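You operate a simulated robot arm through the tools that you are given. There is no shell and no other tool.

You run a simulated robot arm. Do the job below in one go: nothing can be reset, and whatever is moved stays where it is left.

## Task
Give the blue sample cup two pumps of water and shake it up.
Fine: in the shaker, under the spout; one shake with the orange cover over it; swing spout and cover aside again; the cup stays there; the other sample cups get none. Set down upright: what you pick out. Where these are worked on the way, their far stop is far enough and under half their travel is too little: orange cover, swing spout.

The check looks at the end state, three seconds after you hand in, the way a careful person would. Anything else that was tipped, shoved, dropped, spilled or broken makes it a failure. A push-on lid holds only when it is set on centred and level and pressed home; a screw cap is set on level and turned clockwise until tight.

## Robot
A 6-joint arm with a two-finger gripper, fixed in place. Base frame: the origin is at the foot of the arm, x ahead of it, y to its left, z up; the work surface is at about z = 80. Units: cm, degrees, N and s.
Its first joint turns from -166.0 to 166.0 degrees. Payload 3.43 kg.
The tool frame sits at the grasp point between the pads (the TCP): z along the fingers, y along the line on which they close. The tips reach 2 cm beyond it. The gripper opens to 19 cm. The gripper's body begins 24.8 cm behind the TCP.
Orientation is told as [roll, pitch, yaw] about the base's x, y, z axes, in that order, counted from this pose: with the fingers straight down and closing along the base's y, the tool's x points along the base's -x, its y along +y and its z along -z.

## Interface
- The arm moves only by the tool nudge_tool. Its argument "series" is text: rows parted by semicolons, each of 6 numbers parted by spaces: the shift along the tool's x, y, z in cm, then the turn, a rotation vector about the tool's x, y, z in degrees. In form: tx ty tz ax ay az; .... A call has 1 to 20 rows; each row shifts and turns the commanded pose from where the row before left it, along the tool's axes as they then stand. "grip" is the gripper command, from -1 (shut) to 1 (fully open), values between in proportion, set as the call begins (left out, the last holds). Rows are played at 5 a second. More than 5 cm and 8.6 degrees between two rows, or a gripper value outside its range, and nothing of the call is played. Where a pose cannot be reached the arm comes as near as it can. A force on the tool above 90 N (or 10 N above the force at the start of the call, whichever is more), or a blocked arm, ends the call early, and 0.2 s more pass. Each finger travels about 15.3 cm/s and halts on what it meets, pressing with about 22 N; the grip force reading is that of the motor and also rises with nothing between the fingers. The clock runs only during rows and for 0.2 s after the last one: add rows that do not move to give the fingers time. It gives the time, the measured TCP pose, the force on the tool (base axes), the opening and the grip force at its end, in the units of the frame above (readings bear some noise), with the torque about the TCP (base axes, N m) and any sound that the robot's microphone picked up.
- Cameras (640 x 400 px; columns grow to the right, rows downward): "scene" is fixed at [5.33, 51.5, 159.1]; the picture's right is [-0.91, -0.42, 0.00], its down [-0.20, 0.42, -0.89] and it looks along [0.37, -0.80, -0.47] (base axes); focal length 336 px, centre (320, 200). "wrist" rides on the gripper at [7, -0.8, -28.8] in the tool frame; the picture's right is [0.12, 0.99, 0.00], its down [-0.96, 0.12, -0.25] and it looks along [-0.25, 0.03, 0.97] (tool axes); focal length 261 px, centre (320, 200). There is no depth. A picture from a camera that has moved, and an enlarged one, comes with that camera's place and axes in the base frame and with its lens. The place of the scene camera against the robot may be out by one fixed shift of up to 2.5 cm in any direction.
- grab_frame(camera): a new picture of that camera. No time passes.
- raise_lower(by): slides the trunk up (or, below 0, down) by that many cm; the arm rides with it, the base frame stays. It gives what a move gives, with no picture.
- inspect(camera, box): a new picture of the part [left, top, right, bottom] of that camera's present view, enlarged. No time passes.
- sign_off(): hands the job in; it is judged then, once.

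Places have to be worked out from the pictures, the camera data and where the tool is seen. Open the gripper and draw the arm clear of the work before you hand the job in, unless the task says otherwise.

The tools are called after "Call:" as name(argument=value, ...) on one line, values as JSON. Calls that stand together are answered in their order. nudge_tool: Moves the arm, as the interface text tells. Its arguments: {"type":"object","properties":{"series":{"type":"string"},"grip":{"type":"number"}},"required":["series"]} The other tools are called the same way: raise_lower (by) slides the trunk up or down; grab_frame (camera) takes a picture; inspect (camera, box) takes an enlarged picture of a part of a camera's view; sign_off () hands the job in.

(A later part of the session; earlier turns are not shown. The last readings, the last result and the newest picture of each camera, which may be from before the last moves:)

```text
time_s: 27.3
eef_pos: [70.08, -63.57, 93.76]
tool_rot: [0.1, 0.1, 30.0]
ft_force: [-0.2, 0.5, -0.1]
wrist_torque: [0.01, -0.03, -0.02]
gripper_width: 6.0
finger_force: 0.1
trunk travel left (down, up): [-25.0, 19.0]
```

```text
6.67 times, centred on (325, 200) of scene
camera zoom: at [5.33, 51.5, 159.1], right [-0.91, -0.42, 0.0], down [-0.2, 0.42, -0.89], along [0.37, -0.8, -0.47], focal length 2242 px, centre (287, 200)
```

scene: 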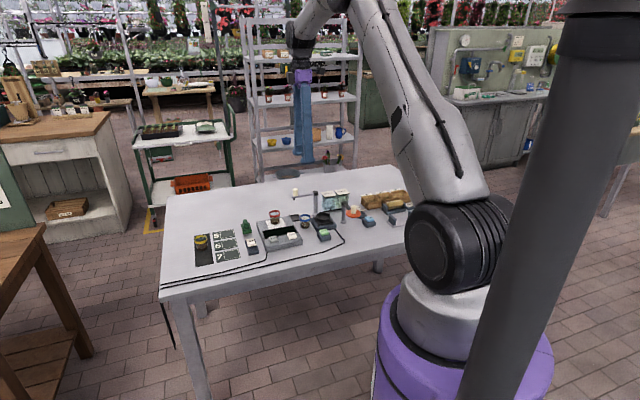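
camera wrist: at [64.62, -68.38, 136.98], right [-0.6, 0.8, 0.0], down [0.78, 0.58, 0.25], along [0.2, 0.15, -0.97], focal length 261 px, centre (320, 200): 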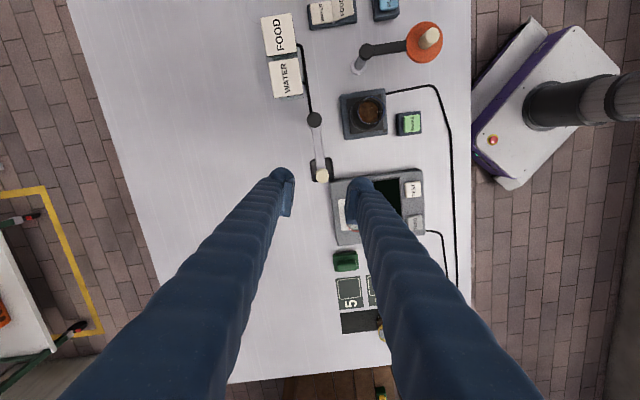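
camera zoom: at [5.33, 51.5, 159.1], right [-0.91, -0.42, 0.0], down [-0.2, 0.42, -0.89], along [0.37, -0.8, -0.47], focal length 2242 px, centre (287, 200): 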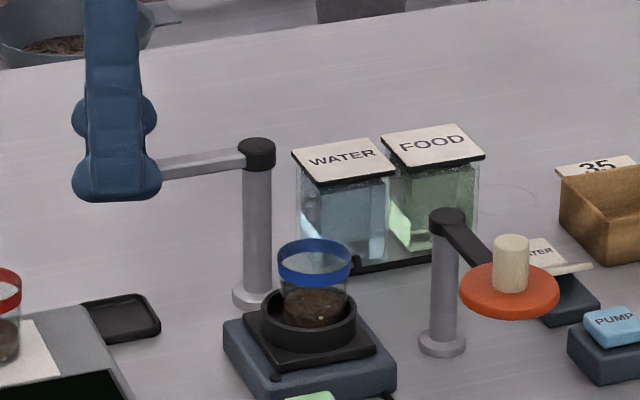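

The knob is centred between the pads. I close on it.

Call:
nudge_tool(series="0 0 0 0 0 0; 0 0 0 0 0 0; 0 0 0 0 0 0; 0 0 0 0 0 0", grip=-0.95)

Call:
inspect(camera="wrist", box=[240, 115, 400, 235])

```text
time_s: 28.3
eef_pos: [70.17, -63.56, 93.73]
tool_rot: [0.1, 0.0, 30.0]
ft_force: [0.7, -0.6, -1.5]
wrist_torque: [0.03, -0.03, -0.03]
gripper_width: 2.06
finger_force: 44.7
trunk travel left (down, up): [-25.0, 19.0]
```

```text
3.33 times, centred on (320, 175) of wrist
camera zoom: at [64.64, -67.89, 122.39], right [-0.6, 0.8, 0.0], down [0.78, 0.58, 0.25], along [0.2, 0.15, -0.97], focal length 869 px, centre (320, 283)
```

zoom: 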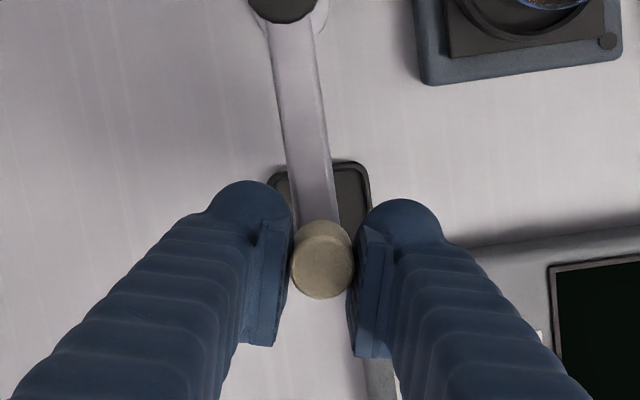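

The knob is gripped. I swing it counter-clockwise about the post (63.46,-70.4), radius 9.5 cm, turning the tool with it, starting with 18° to see whether it moves freely.

Call:
nudge_tool(series="0.317 0.942 0 0 0 -6; 0.317 0.942 0 0 0 -6; 0.317 0.942 0 0 0 -6; 0 0 0 0 0 0")

Call:
inspect(camera="scene", box=[280, 170, 370, 230])

Call:
inspect(camera="wrist", box=[240, 115, 400, 235])

```text
time_s: 29.3
eef_pos: [67.82, -61.69, 93.67]
tool_rot: [0.2, 0.0, 48.1]
ft_force: [4.2, 9.5, -4.2]
wrist_torque: [0.19, -0.11, -0.12]
gripper_width: 2.04
finger_force: 45.2
trunk travel left (down, up): [-25.0, 19.0]
```

```text
6.67 times, centred on (325, 200) of scene
camera zoom: at [5.33, 51.5, 159.1], right [-0.91, -0.42, 0.0], down [-0.2, 0.42, -0.89], along [0.37, -0.8, -0.47], focal length 2242 px, centre (287, 200)
```

zoom: 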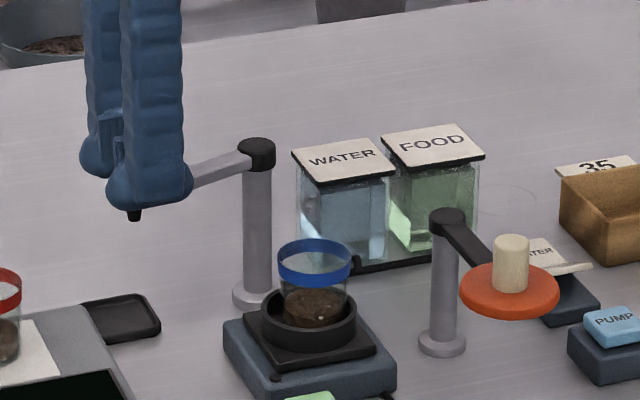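

```text
3.33 times, centred on (320, 175) of wrist
camera zoom: at [63.79, -67.65, 122.39], right [-0.82, 0.57, 0.0], down [0.56, 0.79, 0.25], along [0.14, 0.21, -0.97], focal length 869 px, centre (320, 283)
```

zoom: 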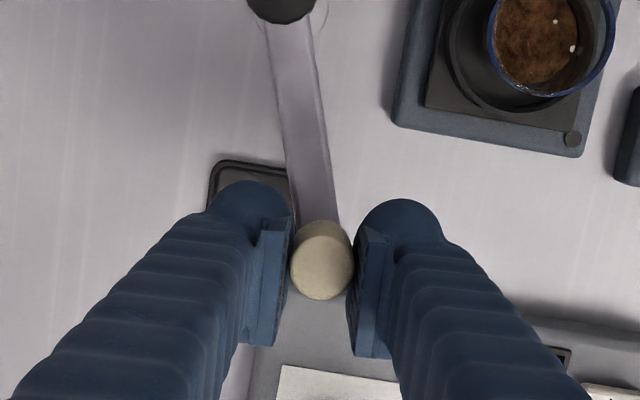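

It swings freely at about 10 N. I continue another 48° and then check the nozzle height against the cup rim.

Call:
nudge_tool(series="0.298 0.947 0 0 0 -6; 0.298 0.947 0 0 0 -6; 0.307 0.945 0 0 0 -6; 0.317 0.942 0 0 0 -6; 0.317 0.942 0 0 0 -6; 0.317 0.942 0 0 0 -6; 0.317 0.942 0 0 0 -6; 0 0 0 0 0 0")

Call:
inspect(camera="scene", box=[280, 170, 370, 230])

Call:
inspect(camera="wrist", box=[240, 115, 400, 235])

```text
time_s: 31.1
eef_pos: [61.04, -61.15, 93.58]
tool_rot: [0.2, -0.1, 90.2]
ft_force: [-6.2, 19.3, -23.4]
wrist_torque: [0.07, 0.12, -0.13]
gripper_width: 2.04
finger_force: 44.8
trunk travel left (down, up): [-25.0, 19.0]
```

```text
6.67 times, centred on (325, 200) of scene
camera zoom: at [5.33, 51.5, 159.1], right [-0.91, -0.42, 0.0], down [-0.2, 0.42, -0.89], along [0.37, -0.8, -0.47], focal length 2242 px, centre (287, 200)
```

zoom: 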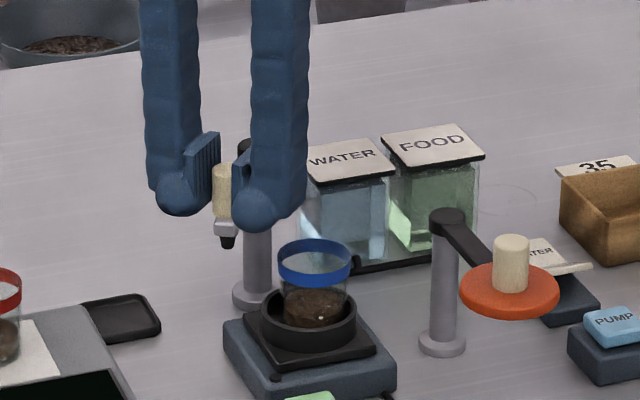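

```text
3.33 times, centred on (320, 175) of wrist
camera zoom: at [61.92, -68.19, 122.39], right [-0.99, -0.12, 0.0], down [-0.12, 0.96, 0.25], along [-0.03, 0.25, -0.97], focal length 869 px, centre (320, 283)
```

zoom: 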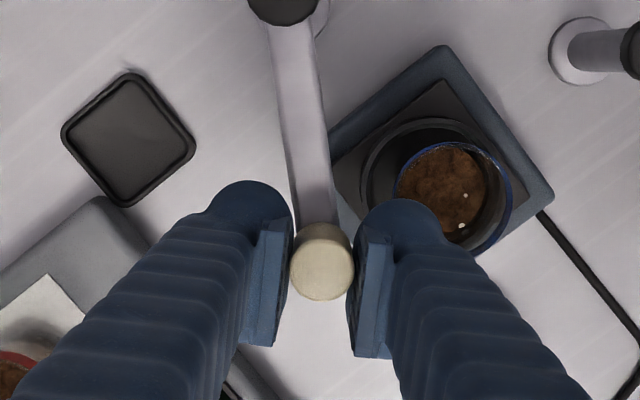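

The nozzle looks about 0.8 cm above the rim, but the firm grip is building up side load (about 30 N). I loosen the fingers to a 2.6 cm cage to release it before going on.

Call:
nudge_tool(series="0 0 0 0 0 0; 0 0 0 0 0 0; 0 0 0 0 0 0", grip=-0.726)

Call:
inspect(camera="wrist", box=[240, 115, 400, 235])

```text
time_s: 31.9
eef_pos: [61.07, -61.11, 93.86]
tool_rot: [0.1, -0.1, 90.1]
ft_force: [0.6, -0.2, -0.5]
wrist_torque: [-0.01, -0.03, 0.01]
gripper_width: 2.62
finger_force: 0.0
trunk travel left (down, up): [-25.0, 19.0]
```

```text
3.33 times, centred on (320, 175) of wrist
camera zoom: at [61.9, -68.24, 122.56], right [-0.99, -0.12, 0.0], down [-0.12, 0.96, 0.25], along [-0.03, 0.25, -0.97], focal length 869 px, centre (320, 283)
```

zoom: 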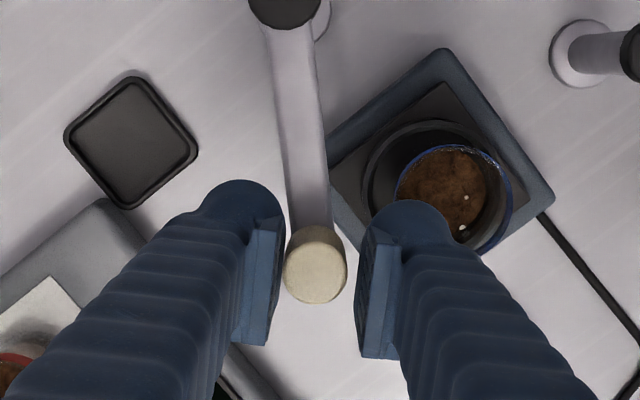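

Load is gone and the knob is caged. I push on another 30°.

Call:
nudge_tool(series="0.317 0.942 0 0 0 -6; 0.317 0.942 0 0 0 -6; 0.317 0.942 0 0 0 -6; 0.317 0.942 0 0 0 -6; 0.317 0.942 0 0 0 -6; 0 0 0 0 0 0")

Call:
inspect(camera="wrist", box=[240, 115, 400, 235])

Call:
inspect(camera="scene", box=[280, 170, 370, 230])

```text
time_s: 33.3
eef_pos: [56.69, -63.66, 93.9]
tool_rot: [0.0, -0.1, 120.1]
ft_force: [-0.2, 0.0, 0.2]
wrist_torque: [0.01, -0.02, 0.01]
gripper_width: 2.59
finger_force: 0.1
trunk travel left (down, up): [-25.0, 19.0]
```

```text
3.33 times, centred on (320, 175) of wrist
camera zoom: at [61.08, -69.38, 122.6], right [-0.8, -0.6, 0.0], down [-0.58, 0.77, 0.25], along [-0.15, 0.2, -0.97], focal length 869 px, centre (320, 283)
```

zoom: 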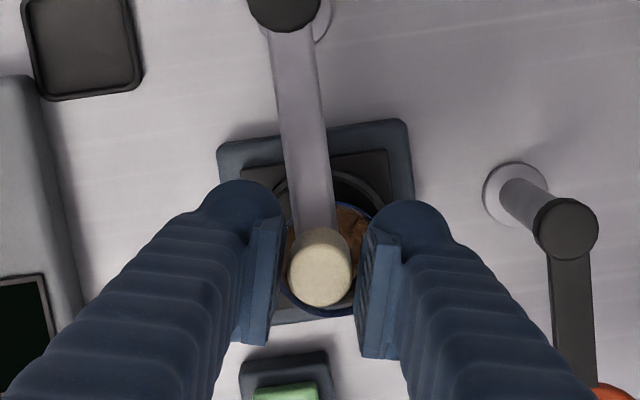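

```text
6.67 times, centred on (325, 200) of scene
camera zoom: at [5.33, 51.5, 159.1], right [-0.91, -0.42, 0.0], down [-0.2, 0.42, -0.89], along [0.37, -0.8, -0.47], focal length 2242 px, centre (287, 200)
```

zoom: 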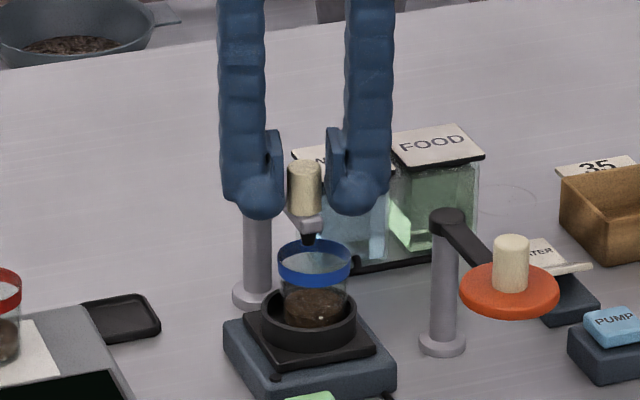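

The nozzle is now over the cup at about 135°. I push on gently in 2° steps to find the far stop.

Call:
nudge_tool(series="0.095 0.318 0 0 0 -2; 0.095 0.318 0 0 0 -2; 0.095 0.318 0 0 0 -2; 0 0 0 0 0 0")

Call:
inspect(camera="wrist", box=[240, 115, 400, 235])

Call:
inspect(camera="scene", box=[280, 170, 370, 230])

```text
time_s: 34.3
eef_pos: [56.75, -63.73, 93.75]
tool_rot: [0.7, 0.0, 123.5]
ft_force: [0.2, -0.4, -0.4]
wrist_torque: [0.01, -0.02, 0.01]
gripper_width: 2.59
finger_force: 0.0
out of reach, approached as far as the arm can: row 2, 3
trunk travel left (down, up): [-25.0, 19.0]
```

```text
3.33 times, centred on (320, 175) of wrist
camera zoom: at [61.69, -68.94, 122.53], right [-0.76, -0.65, 0.01], down [-0.62, 0.74, 0.25], along [-0.17, 0.18, -0.97], focal length 869 px, centre (320, 283)
```

zoom: 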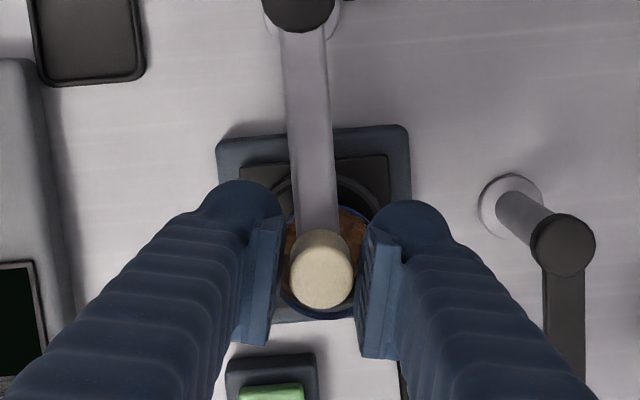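

```text
6.67 times, centred on (325, 200) of scene
camera zoom: at [5.33, 51.5, 159.1], right [-0.91, -0.42, 0.0], down [-0.2, 0.42, -0.89], along [0.37, -0.8, -0.47], focal length 2242 px, centre (287, 200)
```

zoom: 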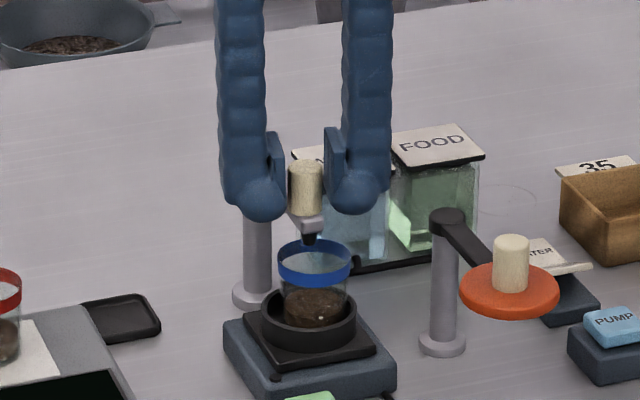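

The wrist's yaw limit is near 124°. I turn the tool back about the round knob by 15° and see where the pose settles.

Call:
nudge_tool(series="0 0 0 0 0 5; 0 0 0 0 0 5; 0 0 0 0 0 5; 0 0 0 0 0 0")

Call:
inspect(camera="wrist", box=[240, 115, 400, 235])

Call:
inspect(camera="scene", box=[280, 170, 370, 230])

```text
time_s: 35.3
eef_pos: [56.63, -63.78, 93.56]
tool_rot: [-0.1, -0.1, 110.9]
ft_force: [-0.7, 0.2, 1.2]
wrist_torque: [0.02, -0.03, 0.02]
gripper_width: 2.62
finger_force: 0.0
trunk travel left (down, up): [-25.0, 19.0]
```

```text
3.33 times, centred on (320, 175) of wrist
camera zoom: at [60.05, -70.08, 122.36], right [-0.88, -0.47, 0.0], down [-0.45, 0.86, 0.25], along [-0.12, 0.22, -0.97], focal length 869 px, centre (320, 283)
```

zoom: 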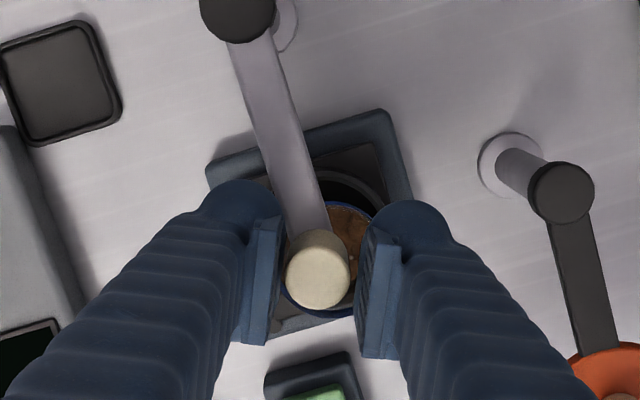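

```text
6.67 times, centred on (325, 200) of scene
camera zoom: at [5.33, 51.5, 159.1], right [-0.91, -0.42, 0.0], down [-0.2, 0.42, -0.89], along [0.37, -0.8, -0.47], focal length 2242 px, centre (287, 200)
```

zoom: 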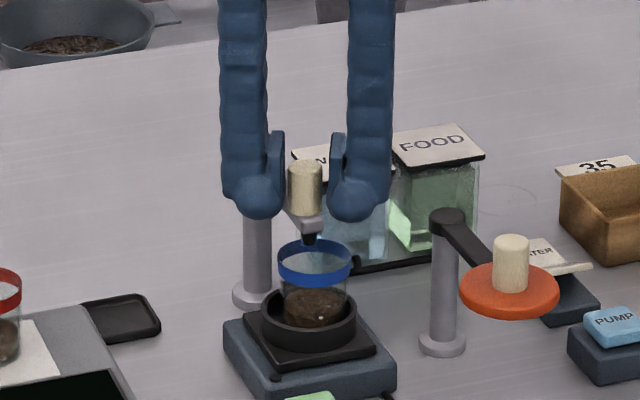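

The trailing finger is now next to the knob. I push along the tangent in 0.4 cm steps without turning.

Call:
nudge_tool(series="0.163 0.366 0 0 0 0; 0.163 0.366 0 0 0 0; 0.163 0.366 0 0 0 0; 0 0 0 0 0 0")

Call:
inspect(camera="wrist", box=[240, 115, 400, 235])

Call:
inspect(camera="scene", box=[280, 170, 370, 230])

```text
time_s: 36.3
eef_pos: [56.11, -64.57, 93.72]
tool_rot: [0.2, -0.1, 111.1]
ft_force: [15.8, 13.8, 1.7]
wrist_torque: [0.15, -0.14, 0.08]
gripper_width: 3.78
finger_force: 10.2
trunk travel left (down, up): [-25.0, 19.0]
```

```text
3.33 times, centred on (320, 175) of wrist
camera zoom: at [59.49, -70.85, 122.37], right [-0.88, -0.47, 0.0], down [-0.45, 0.86, 0.25], along [-0.12, 0.22, -0.97], focal length 869 px, centre (320, 283)
```

zoom: 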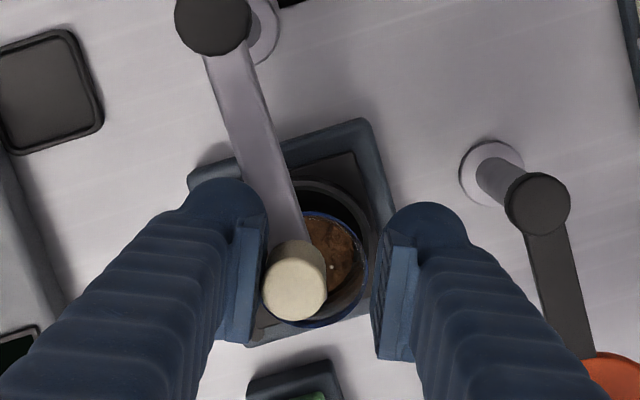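

```text
6.67 times, centred on (325, 200) of scene
camera zoom: at [5.33, 51.5, 159.1], right [-0.91, -0.42, 0.0], down [-0.2, 0.42, -0.89], along [0.37, -0.8, -0.47], focal length 2242 px, centre (287, 200)
```

zoom: 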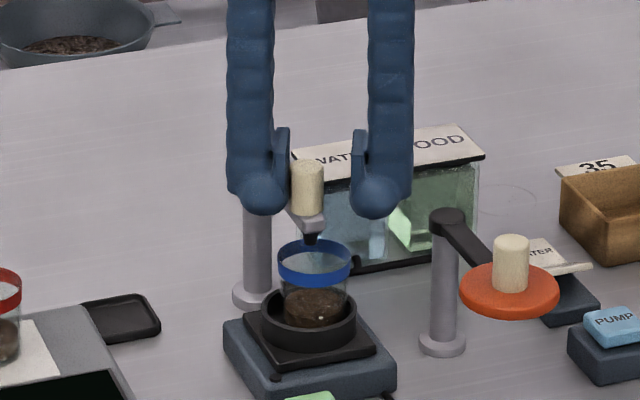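

The spout has stopped moving and the finger was pushed back with about 21 N: that is the far stop, with the nozzle above the cup's centre. I back off, open and rise clear.

Call:
nudge_tool(series="-0.163 -0.366 0 0 0 0; -0.163 -0.366 0 0 0 0; 0 0 0 0 0 0; 0 0 0 0 0 0", grip=-0.4)

Call:
nudge_tool(series="0 0 -1 0 0 0; 0 0 -2 0 0 0; 0 0 -4 0 0 0; 0 0 -5 0 0 0; 0 0 0 0 0 0")

Call:
inspect(camera="scene", box=[280, 170, 370, 230])

Call:
grab_frame(camera="wrist")

```text
time_s: 37.3
eef_pos: [56.35, -64.03, 93.77]
tool_rot: [0.0, -0.1, 111.1]
ft_force: [0.6, -0.1, 0.2]
wrist_torque: [-0.01, -0.05, 0.03]
gripper_width: 5.69
finger_force: 0.1
trunk travel left (down, up): [-25.0, 19.0]
```

```text
time_s: 38.5
eef_pos: [56.45, -64.26, 105.55]
tool_rot: [0.1, -0.1, 111.0]
ft_force: [-0.4, -0.6, -0.3]
wrist_torque: [-0.08, 0.04, 0.0]
gripper_width: 5.72
finger_force: 0.0
trunk travel left (down, up): [-25.0, 19.0]
```

```text
6.67 times, centred on (325, 200) of scene
camera zoom: at [5.33, 51.5, 159.1], right [-0.91, -0.42, 0.0], down [-0.2, 0.42, -0.89], along [0.37, -0.8, -0.47], focal length 2242 px, centre (287, 200)
```

zoom: 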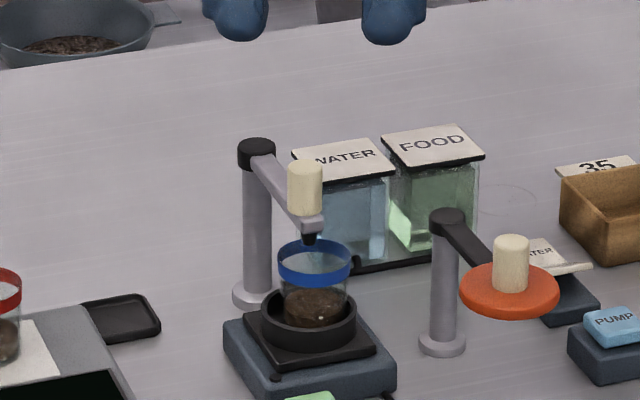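

```text
taken
camera wrist: at [59.8, -70.56, 134.2], right [-0.88, -0.47, 0.0], down [-0.45, 0.86, 0.25], along [-0.12, 0.22, -0.97], focal length 261 px, centre (320, 200)
```

wrist: 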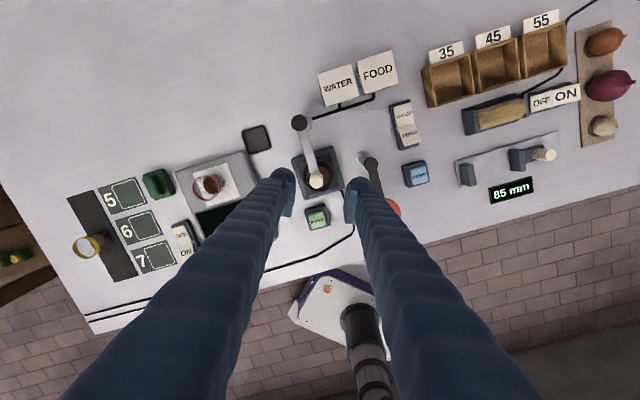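

The spout is standing over the cup. I take a zoom of the selector and PUMP button from here to place them.

Call:
inspect(camera="wrist", box=[370, 80, 470, 220])

Call:
inspect(camera="scene", box=[335, 200, 385, 235])

```text
2.86 times, centred on (420, 150) of wrist
camera zoom: at [59.8, -70.56, 134.2], right [-0.88, -0.47, 0.0], down [-0.45, 0.86, 0.25], along [-0.12, 0.22, -0.97], focal length 745 px, centre (34, 343)
```

zoom: 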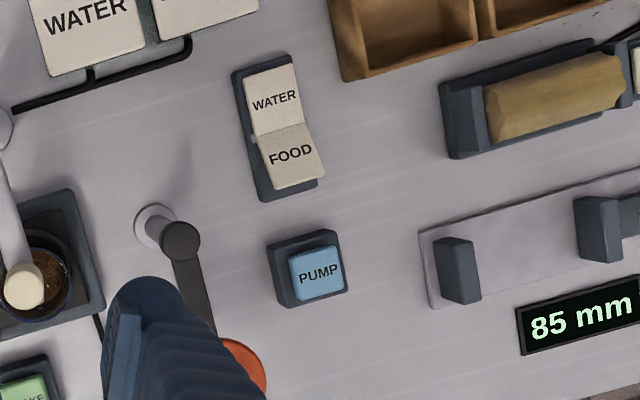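

```text
11.43 times, centred on (360, 218) of scene
camera zoom: at [5.33, 51.5, 159.1], right [-0.91, -0.42, 0.0], down [-0.2, 0.42, -0.89], along [0.37, -0.8, -0.47], focal length 3844 px, centre (-137, 0)
```

zoom: 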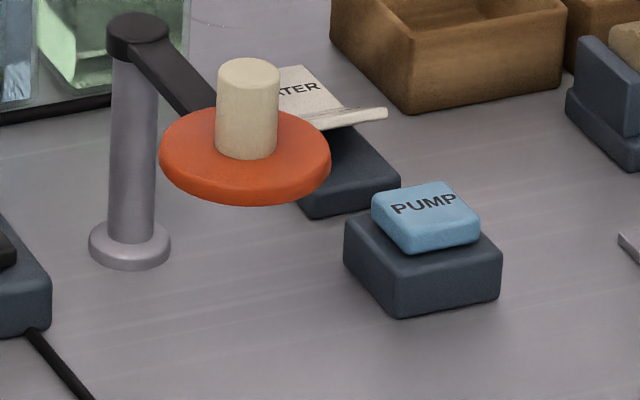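

PUMP is at about (38.9,-72.5) with its top near z 83.5, and FOOD's raised end confirms WATER is selected. I close the gripper, turn back to yaw 45 and go above PUMP.

Call:
nudge_tool(series="0 0 0 0 0 8.25; 0 0 0 0 0 8.25; 0 0 0 0 0 8.25; 0 0 0 0 0 8.25; 0 0 0 0 0 8.25; 0 0 0 0 0 8.25; 0 0 0 0 0 8.25; 0 0 0 0 0 8.25; 4.56 1.63 0 0 0 0; 4.56 1.63 0 0 0 0; 4.56 1.63 0 0 0 0; 4.56 1.63 0 0 0 0; 0 0 0 0 0 0; 0 0 0 0 0 0", grip=-1)

Call:
grab_frame(camera="wrist")

Call:
inspect(camera="wrist", box=[240, 85, 400, 235])

```text
time_s: 41.5
eef_pos: [38.93, -72.15, 105.77]
tool_rot: [0.1, 0.0, 45.1]
ft_force: [-0.1, 0.4, 0.7]
wrist_torque: [0.0, 0.03, -0.03]
gripper_width: 0.0
finger_force: 22.0
trunk travel left (down, up): [-25.0, 19.0]
```

```text
taken
camera wrist: at [34.63, -77.79, 134.54], right [-0.79, 0.62, 0.0], down [0.6, 0.76, 0.25], along [0.15, 0.2, -0.97], focal length 261 px, centre (320, 200)
```

wrist: 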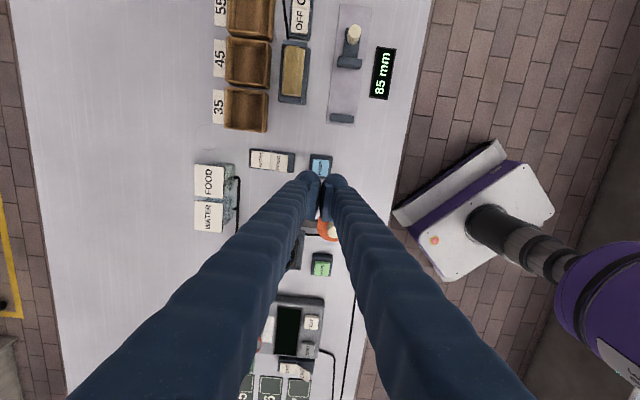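

```text
2.67 times, centred on (320, 160) of wrist
camera zoom: at [34.63, -77.79, 134.54], right [-0.79, 0.62, 0.0], down [0.6, 0.76, 0.25], along [0.15, 0.2, -0.97], focal length 695 px, centre (320, 307)
```

zoom: 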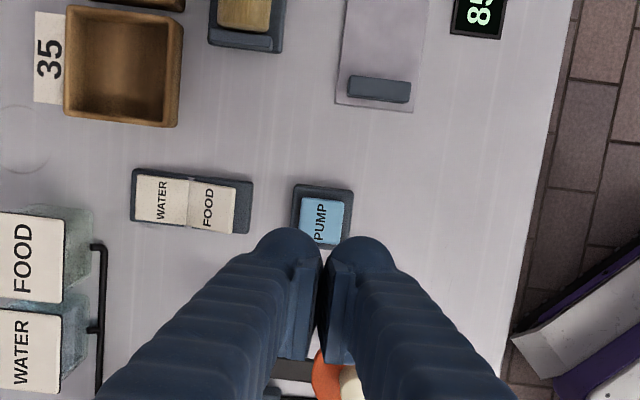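

PUMP is about 0.5 cm further along tool +x. I correct and descend so the closed tips are roughly 2 cm above it.

Call:
nudge_tool(series="0.55 -0.1 0 0 0 0; 0 0 5 0 0 0; 0 0 5 0 0 0; 0 0 4 0 0 0; 0 0 3 0 0 0; 0 0 1 0 0 0; 0 0 0 0 0 0")

Call:
inspect(camera="scene", box=[325, 180, 405, 240])

Call:
inspect(camera="wrist", box=[240, 115, 400, 235])

```text
time_s: 43.1
eef_pos: [38.72, -72.89, 87.83]
tool_rot: [0.2, -0.1, 45.1]
ft_force: [0.2, 0.8, 0.9]
wrist_torque: [0.0, 0.0, 0.0]
gripper_width: 0.0
finger_force: 22.7
trunk travel left (down, up): [-25.0, 19.0]
```

```text
6.67 times, centred on (365, 210) of scene
camera zoom: at [5.33, 51.5, 159.1], right [-0.91, -0.42, 0.0], down [-0.2, 0.42, -0.89], along [0.37, -0.8, -0.47], focal length 2242 px, centre (20, 133)
```

zoom: 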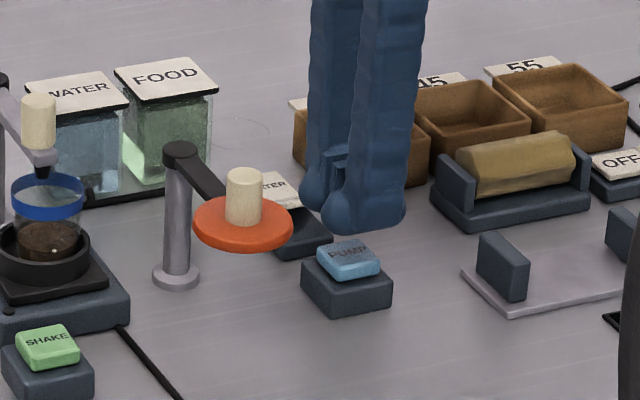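

```text
3.33 times, centred on (320, 175) of wrist
camera zoom: at [34.44, -78.54, 116.44], right [-0.79, 0.62, 0.0], down [0.6, 0.76, 0.25], along [0.15, 0.2, -0.97], focal length 869 px, centre (320, 283)
```

zoom: 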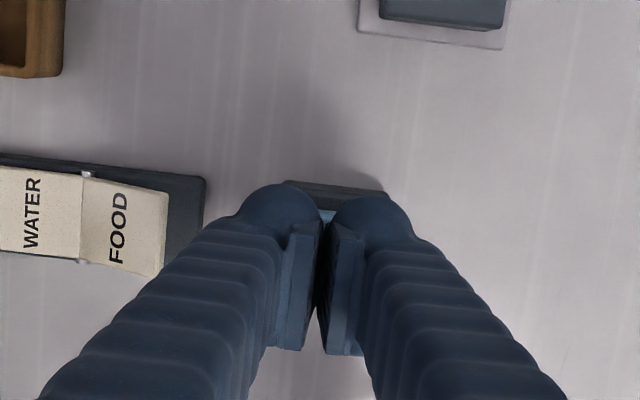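

Tips are over the button. I lower 1.8 cm, then feel for contact in small steps.

Call:
nudge_tool(series="0 0 0.6 0 0 0; 0 0 0.6 0 0 0; 0 0 0.6 0 0 0; 0 0 0 0 0 0")

Call:
inspect(camera="scene", box=[335, 190, 395, 235])

```text
time_s: 44.1
eef_pos: [38.72, -72.83, 85.9]
tool_rot: [0.0, -0.1, 45.0]
ft_force: [0.4, 0.7, 0.2]
wrist_torque: [0.01, -0.03, -0.03]
gripper_width: 0.0
finger_force: 21.9
trunk travel left (down, up): [-25.0, 19.0]
```

```text
8.89 times, centred on (365, 212) of scene
camera zoom: at [5.33, 51.5, 159.1], right [-0.91, -0.42, 0.0], down [-0.2, 0.42, -0.89], along [0.37, -0.8, -0.47], focal length 2990 px, centre (-80, 89)
```

zoom: 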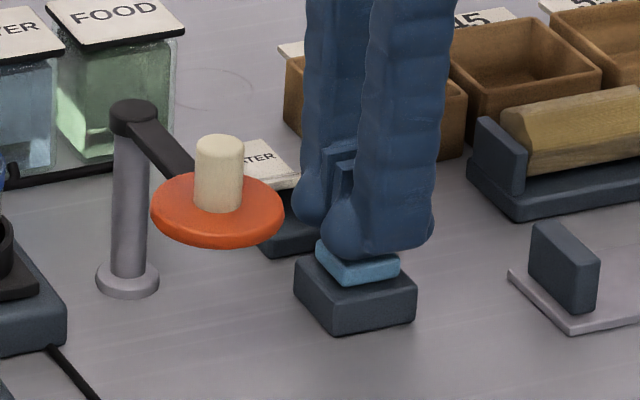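

Nearly touching (tips z 83.9). I press down 0.45 cm in small steps and watch force and sound.

Call:
nudge_tool(series="0 0 0.15 0 0 0; 0 0 0.15 0 0 0; 0 0 0.15 0 0 0; 0 0 0 0 0 0")

```text
time_s: 45.1
eef_pos: [38.59, -72.78, 85.52]
tool_rot: [0.1, -0.1, 45.0]
ft_force: [-0.5, -0.4, 0.4]
wrist_torque: [-0.01, -0.02, -0.01]
gripper_width: 0.03
finger_force: 21.7
trunk travel left (down, up): [-25.0, 19.0]
```

No contact yet; another 0.45 cm down.

Call:
nudge_tool(series="0 0 0.15 0 0 0; 0 0 0.15 0 0 0; 0 0 0.15 0 0 0; 0 0 0 0 0 0")

Call:
inspect(camera="scene", box=[335, 190, 395, 235])

```text
time_s: 46.1
eef_pos: [38.61, -72.79, 85.1]
tool_rot: [0.2, 0.0, 45.1]
ft_force: [0.8, -0.6, 2.5]
wrist_torque: [-0.01, -0.01, -0.02]
gripper_width: 0.6
finger_force: 34.4
trunk travel left (down, up): [-25.0, 19.0]
heard: click
```

```text
8.89 times, centred on (365, 212) of scene
camera zoom: at [5.33, 51.5, 159.1], right [-0.91, -0.42, 0.0], down [-0.2, 0.42, -0.89], along [0.37, -0.8, -0.47], focal length 2990 px, centre (-80, 89)
```

zoom: 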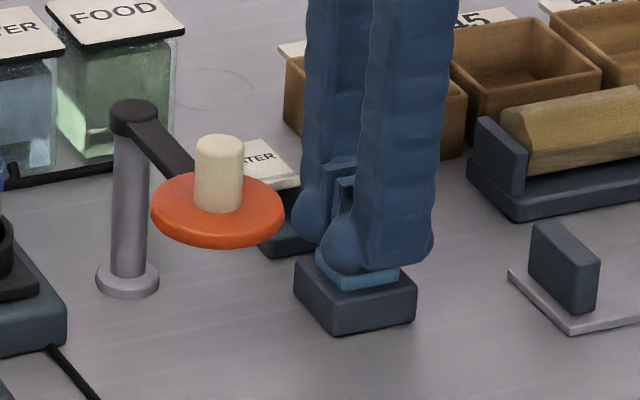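

One click heard: that is the first pump. I lift off 1.2 cm to let the button come back, and look at the cup.

Call:
nudge_tool(series="0 0 -0.6 0 0 0; 0 0 -0.6 0 0 0; 0 0 0 0 0 0; 0 0 0 0 0 0; 0 0 0 0 0 0; 0 0 0 0 0 0")

Call:
inspect(camera="scene", box=[335, 190, 395, 235])

Call:
inspect(camera="scene", box=[305, 185, 345, 230])

```text
time_s: 47.5
eef_pos: [38.71, -72.79, 86.44]
tool_rot: [0.2, 0.0, 45.0]
ft_force: [-0.3, 0.7, 0.4]
wrist_torque: [0.01, -0.02, 0.01]
gripper_width: 0.0
finger_force: 34.2
trunk travel left (down, up): [-25.0, 19.0]
```

```text
8.89 times, centred on (365, 212) of scene
camera zoom: at [5.33, 51.5, 159.1], right [-0.91, -0.42, 0.0], down [-0.2, 0.42, -0.89], along [0.37, -0.8, -0.47], focal length 2990 px, centre (-80, 89)
```

zoom: 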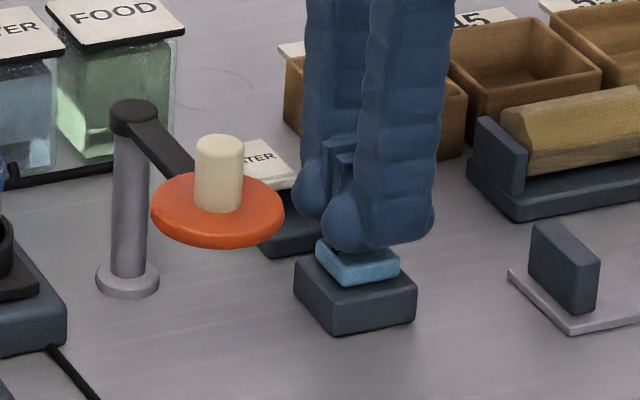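

```text
8.89 times, centred on (325, 208) of scene
camera zoom: at [5.33, 51.5, 159.1], right [-0.91, -0.42, 0.0], down [-0.2, 0.42, -0.89], along [0.37, -0.8, -0.47], focal length 2990 px, centre (276, 133)
```

zoom: 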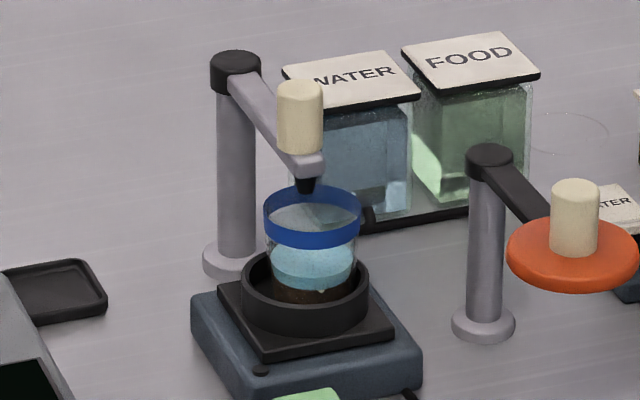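

The cup now shows one layer of clear water and the button is back up. I wait until it settles, then press the same 1.2 cm for the second pump.

Call:
nudge_tool(series="0 0 0 0 0 0; 0 0 0 0 0 0; 0 0 0 0 0 0; 0 0 0 0 0 0; 0 0 0 0 0 0; 0 0 0 0 0 0; 0 0 0 0 0 0; 0 0 0 0 0 0")

Call:
inspect(camera="scene", box=[305, 185, 345, 230])

Call:
nudge_tool(series="0 0 0.6 0 0 0; 0 0 0.3 0 0 0; 0 0 0.15 0 0 0; 0 0 0.15 0 0 0; 0 0 0 0 0 0")

```text
time_s: 49.3
eef_pos: [38.75, -72.86, 86.3]
tool_rot: [0.2, -0.1, 44.9]
ft_force: [0.4, 0.1, 0.9]
wrist_torque: [0.01, -0.02, 0.0]
gripper_width: 0.0
finger_force: 34.4
trunk travel left (down, up): [-25.0, 19.0]
```

```text
8.89 times, centred on (325, 208) of scene
camera zoom: at [5.33, 51.5, 159.1], right [-0.91, -0.42, 0.0], down [-0.2, 0.42, -0.89], along [0.37, -0.8, -0.47], focal length 2990 px, centre (276, 133)
```

zoom: 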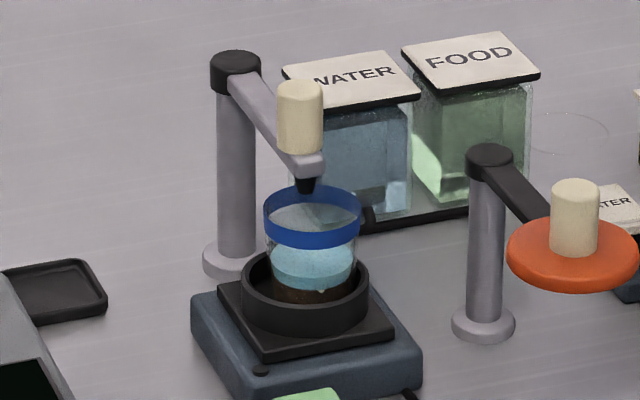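

```text
time_s: 50.5
eef_pos: [38.64, -72.87, 85.08]
tool_rot: [0.2, 0.0, 45.2]
ft_force: [0.3, 1.5, 2.1]
wrist_torque: [0.01, -0.04, 0.01]
gripper_width: 0.6
finger_force: 34.4
trunk travel left (down, up): [-25.0, 19.0]
heard: click
```

A second click. I lift off and check the water level.

Call:
nudge_tool(series="0 0 -0.6 0 0 0; 0 0 -0.6 0 0 0; 0 0 -2 0 0 0; 0 0 -4 0 0 0; 0 0 -5 0 0 0; 0 0 -5 0 0 0; 0 0 0 0 0 0")

Call:
inspect(camera="scene", box=[305, 185, 345, 230])

Call:
inspect(camera="scene", box=[335, 190, 395, 235])

```text
time_s: 52.1
eef_pos: [38.94, -72.61, 102.29]
tool_rot: [0.1, 0.0, 45.0]
ft_force: [0.3, -0.4, -0.7]
wrist_torque: [-0.08, -0.01, -0.01]
gripper_width: 0.02
finger_force: 34.4
trunk travel left (down, up): [-25.0, 19.0]
```

```text
8.89 times, centred on (325, 208) of scene
camera zoom: at [5.33, 51.5, 159.1], right [-0.91, -0.42, 0.0], down [-0.2, 0.42, -0.89], along [0.37, -0.8, -0.47], focal length 2990 px, centre (276, 133)
```

zoom: 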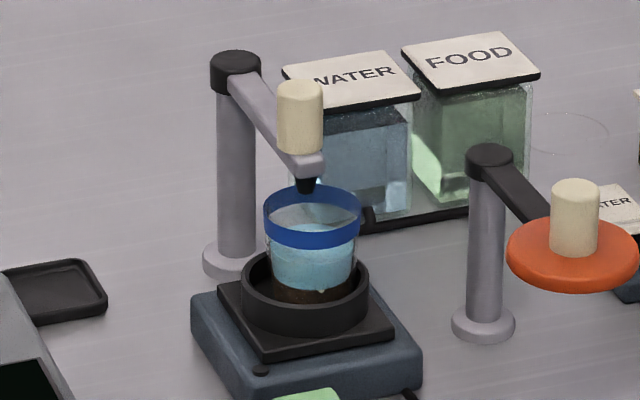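

```text
8.89 times, centred on (365, 212) of scene
camera zoom: at [5.33, 51.5, 159.1], right [-0.91, -0.42, 0.0], down [-0.2, 0.42, -0.89], along [0.37, -0.8, -0.47], focal length 2990 px, centre (-80, 89)
```

zoom: 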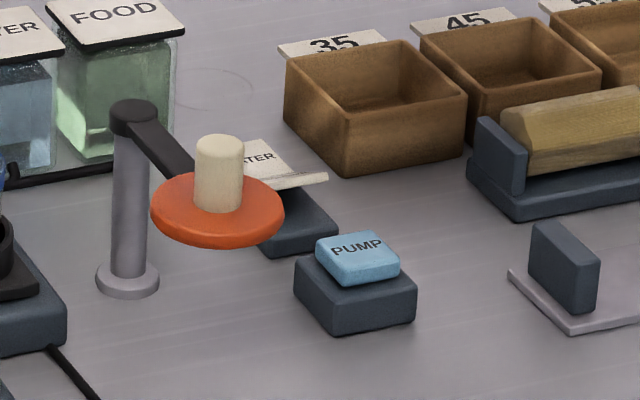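

The level has doubled: two pumps of water are in. Now the spout goes aside again; I return above its knob (~(56.75,-63.9)) with yaw 105.

Call:
nudge_tool(series="0 0 -3 0 0 0; -3.75 -1.29 0 0 0 0; -3.75 -1.29 0 0 0 0; -3.75 -1.29 0 0 0 0; -3.75 -1.29 0 0 0 0; -3.75 -1.29 0 0 0 0; 0 0 0 0 0 -7.5; 0 0 0 0 0 -7.5; 0 0 0 0 0 -7.5; 0 0 0 0 0 -7.5; 0 0 0 0 0 -7.5; 0 0 0 0 0 -7.5; 0 0 0 0 0 -7.5; 0 0 0 0 0 -7.5; 0 0 0 0 0 0; 0 0 0 0 0 0", grip=-0.37)

Call:
inspect(camera="wrist", box=[240, 95, 400, 215])

```text
time_s: 55.5
eef_pos: [56.47, -64.18, 105.21]
tool_rot: [0.1, -0.1, 105.2]
ft_force: [-0.8, 0.0, 0.5]
wrist_torque: [0.0, 0.02, -0.03]
gripper_width: 5.99
finger_force: 0.1
trunk travel left (down, up): [-25.0, 19.0]
```

```text
3.33 times, centred on (320, 155) of wrist
camera zoom: at [59.17, -70.81, 133.92], right [-0.93, -0.37, 0.0], down [-0.36, 0.9, 0.25], along [-0.09, 0.23, -0.97], focal length 869 px, centre (320, 350)
```

zoom: 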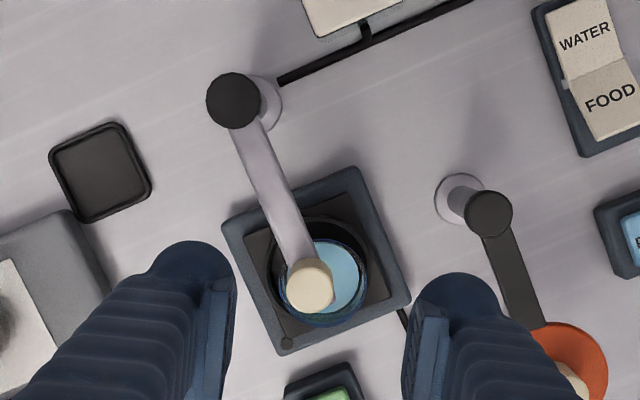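

Water is visible in the cup and the knob is at about (56.9,-63.8). I correct and lower around it, then close to a loose 2.8 cm cage.

Call:
nudge_tool(series="-0.25 -0.53 0 0 0 0; 0 0 4 0 0 0; 0 0 3 0 0 0; 0 0 2 0 0 0; 0 0 1.2 0 0 0; 0 0 1.1 0 0 0; 0 0 0 0 0 0")

Call:
nudge_tool(series="0 0 0 0 0 0; 0 0 0 0 0 0; 0 0 0 0 0 0", grip=-0.705)

Call:
inspect(camera="wrist", box=[240, 115, 400, 235])

Call:
inspect(camera="scene", box=[280, 170, 370, 230])

```text
time_s: 57.1
eef_pos: [56.71, -63.71, 94.12]
tool_rot: [0.1, -0.1, 104.9]
ft_force: [-0.2, -0.7, -0.1]
wrist_torque: [-0.04, -0.01, 0.02]
gripper_width: 6.01
finger_force: 0.1
trunk travel left (down, up): [-25.0, 19.0]
```

```text
time_s: 57.9
eef_pos: [56.7, -63.71, 94.0]
tool_rot: [0.1, -0.1, 104.9]
ft_force: [-0.2, 0.2, 0.0]
wrist_torque: [-0.01, -0.01, -0.02]
gripper_width: 2.83
finger_force: 0.0
trunk travel left (down, up): [-25.0, 19.0]
```

```text
3.33 times, centred on (320, 175) of wrist
camera zoom: at [59.5, -70.38, 122.72], right [-0.93, -0.37, 0.0], down [-0.36, 0.9, 0.25], along [-0.09, 0.23, -0.97], focal length 869 px, centre (320, 283)
```

zoom: 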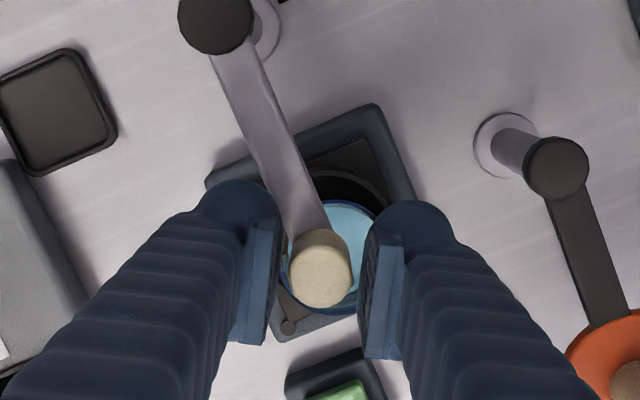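

```text
6.67 times, centred on (325, 200) of scene
camera zoom: at [5.33, 51.5, 159.1], right [-0.91, -0.42, 0.0], down [-0.2, 0.42, -0.89], along [0.37, -0.8, -0.47], focal length 2242 px, centre (287, 200)
```

zoom: 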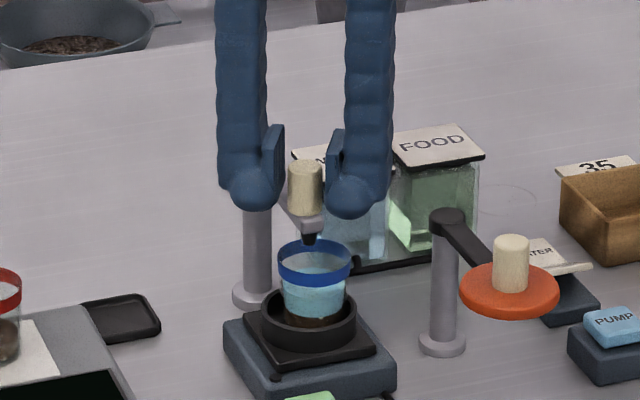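

The knob is caged. I swing it back clockwise, 48° first.

Call:
nudge_tool(series="-0.456 -0.883 0 0 0 6; -0.456 -0.883 0 0 0 6; -0.456 -0.883 0 0 0 6; -0.456 -0.883 0 0 0 6; -0.456 -0.883 0 0 0 6; -0.456 -0.883 0 0 0 6; -0.456 -0.883 0 0 0 6; -0.456 -0.883 0 0 0 6; 0 0 0 0 0 0")

Call:
inspect(camera="wrist", box=[240, 115, 400, 235])

Call:
inspect(camera="scene", box=[280, 170, 370, 230])

```text
time_s: 59.9
eef_pos: [64.1, -60.86, 93.87]
tool_rot: [0.1, 0.0, 57.0]
ft_force: [0.2, 0.1, 0.6]
wrist_torque: [0.01, 0.01, -0.02]
gripper_width: 2.8
finger_force: 0.1
trunk travel left (down, up): [-25.0, 19.0]
```

```text
3.33 times, centred on (320, 175) of wrist
camera zoom: at [61.1, -67.19, 122.62], right [-0.9, 0.44, 0.0], down [0.43, 0.87, 0.25], along [0.11, 0.22, -0.97], focal length 869 px, centre (320, 283)
```

zoom: 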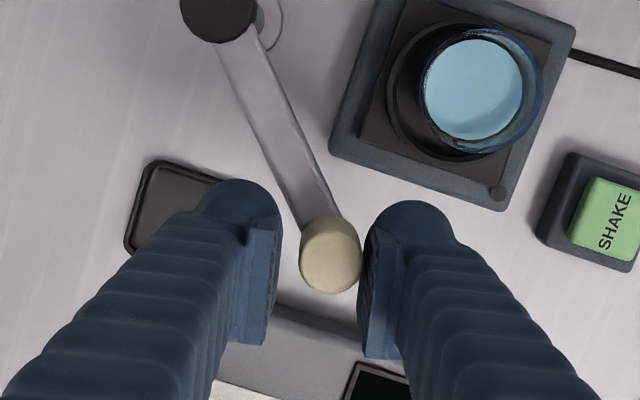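

```text
6.67 times, centred on (325, 200) of scene
camera zoom: at [5.33, 51.5, 159.1], right [-0.91, -0.42, 0.0], down [-0.2, 0.42, -0.89], along [0.37, -0.8, -0.47], focal length 2242 px, centre (287, 200)
```

zoom: 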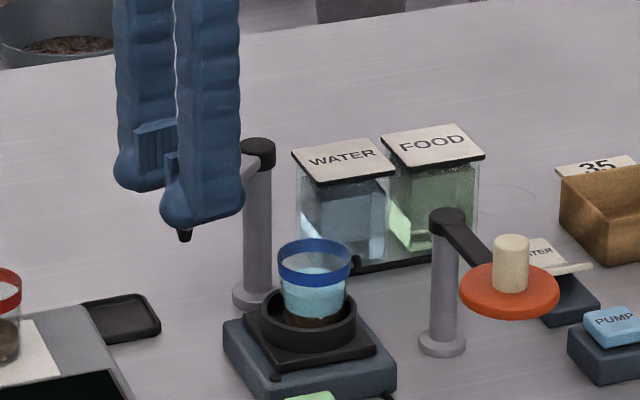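

Moving well with almost no force. I continue the remaining ~42° plus a few degrees towards the rest stop.

Call:
nudge_tool(series="-0.456 -0.883 0 0 0 6; -0.456 -0.883 0 0 0 6; -0.456 -0.883 0 0 0 6; -0.456 -0.883 0 0 0 6; -0.456 -0.883 0 0 0 6; -0.456 -0.883 0 0 0 6; -0.456 -0.883 0 0 0 6; -0.228 -0.442 0 0 0 3; 0 0 0 0 0 0")

Call:
inspect(camera="wrist", box=[240, 115, 400, 235])

Call:
inspect(camera="scene", box=[280, 170, 370, 230])

```text
time_s: 61.9
eef_pos: [70.78, -64.04, 93.96]
tool_rot: [0.1, 0.0, 12.0]
ft_force: [-0.4, 1.5, 0.3]
wrist_torque: [0.01, 0.03, -0.04]
gripper_width: 2.9
finger_force: 0.8
trunk travel left (down, up): [-25.0, 19.0]
```

```text
3.33 times, centred on (320, 175) of wrist
camera zoom: at [64.14, -66.37, 122.64], right [-0.32, 0.95, 0.0], down [0.92, 0.31, 0.25], along [0.23, 0.08, -0.97], focal length 869 px, centre (320, 283)
```

zoom: 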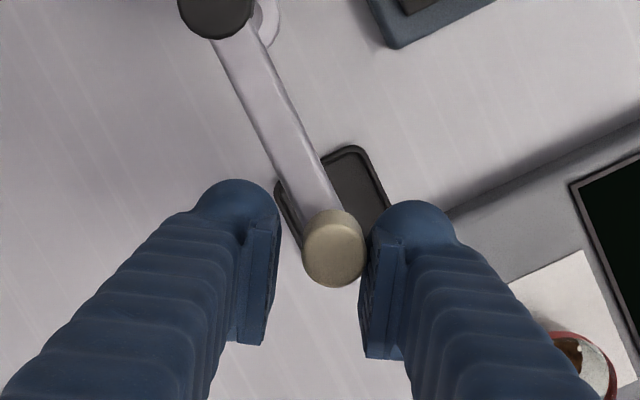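

```text
6.67 times, centred on (325, 200) of scene
camera zoom: at [5.33, 51.5, 159.1], right [-0.91, -0.42, 0.0], down [-0.2, 0.42, -0.89], along [0.37, -0.8, -0.47], focal length 2242 px, centre (287, 200)
```

zoom: 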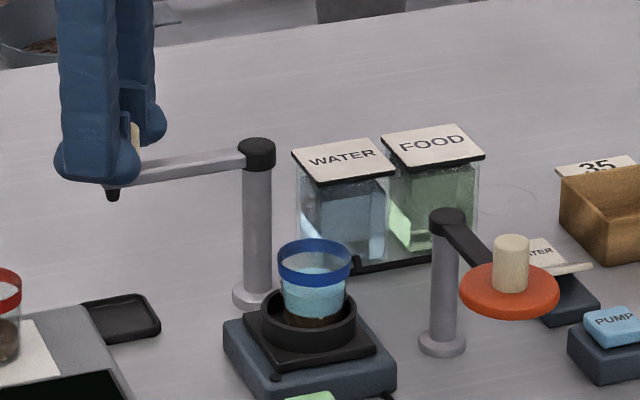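

The spout is back at its original rest position over the tray. I open, rise, and check.

Call:
nudge_tool(series="0 0 0 0 0 0; 0 0 0 0 0 0; 0 0 -1 0 0 0; 0 0 -2 0 0 0; 0 0 -4 0 0 0; 0 0 -5 0 0 0; 0 0 0 0 0 0", grip=-0.37)

Call:
inspect(camera="scene", box=[280, 180, 370, 240])

```text
time_s: 63.5
eef_pos: [70.89, -64.15, 105.94]
tool_rot: [0.1, 0.1, 12.0]
ft_force: [-0.5, -0.1, 0.1]
wrist_torque: [-0.01, 0.03, -0.01]
gripper_width: 5.97
finger_force: 0.0
trunk travel left (down, up): [-25.0, 19.0]
```

```text
6.67 times, centred on (325, 210) of scene
camera zoom: at [5.33, 51.5, 159.1], right [-0.91, -0.42, 0.0], down [-0.2, 0.42, -0.89], along [0.37, -0.8, -0.47], focal length 2242 px, centre (287, 133)
```

zoom: 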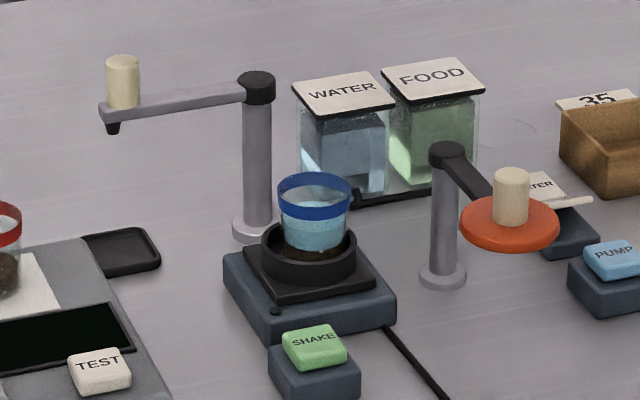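

The rest position matches the start exactly. Next, the cover: I go above its knob at (43.0,-63.3) and turn to yaw 105.

Call:
nudge_tool(series="4.52 1.1 0 0 0 0; 4.52 1.1 0 0 0 0; 4.52 1.1 0 0 0 0; 4.52 1.1 0 0 0 0; 4.52 1.1 0 0 0 0; 4.52 1.1 0 0 0 0; 0 0 0 0 0 -7.75; 0 0 0 0 0 -7.75; 0 0 0 0 0 -7.75; 0 0 0 0 0 -7.75; 0 0 0 0 0 -7.75; 0 0 0 0 0 -7.75; 0 0 0 0 0 -7.75; 0 0 0 0 0 -7.75; 0 0 0 0 0 -7.75; 0 0 0 0 0 -7.75; 0 0 0 0 0 -7.75; 0 0 0 0 0 -7.75; 0 0 0 0 0 0; 0 0 0 0 0 0")

Call:
inspect(camera="wrist", box=[240, 95, 400, 215])

```text
time_s: 67.7
eef_pos: [42.85, -63.04, 106.01]
tool_rot: [0.0, 0.1, 105.0]
ft_force: [0.9, -0.5, 0.2]
wrist_torque: [-0.03, -0.03, -0.01]
gripper_width: 5.99
finger_force: 0.0
trunk travel left (down, up): [-25.0, 19.0]
```

```text
3.33 times, centred on (320, 155) of wrist
camera zoom: at [45.5, -69.77, 134.65], right [-0.93, -0.37, 0.0], down [-0.36, 0.9, 0.25], along [-0.09, 0.23, -0.97], focal length 869 px, centre (320, 350)
```

zoom: 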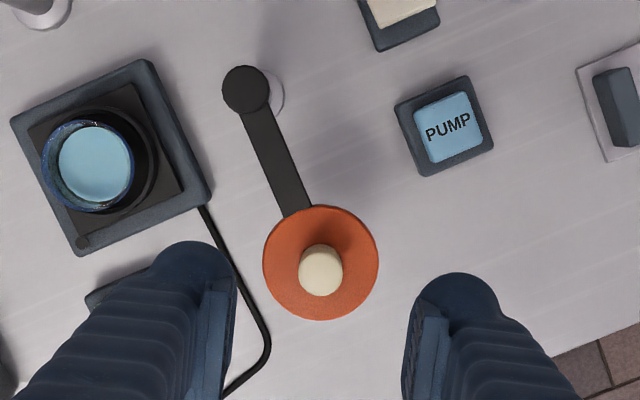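

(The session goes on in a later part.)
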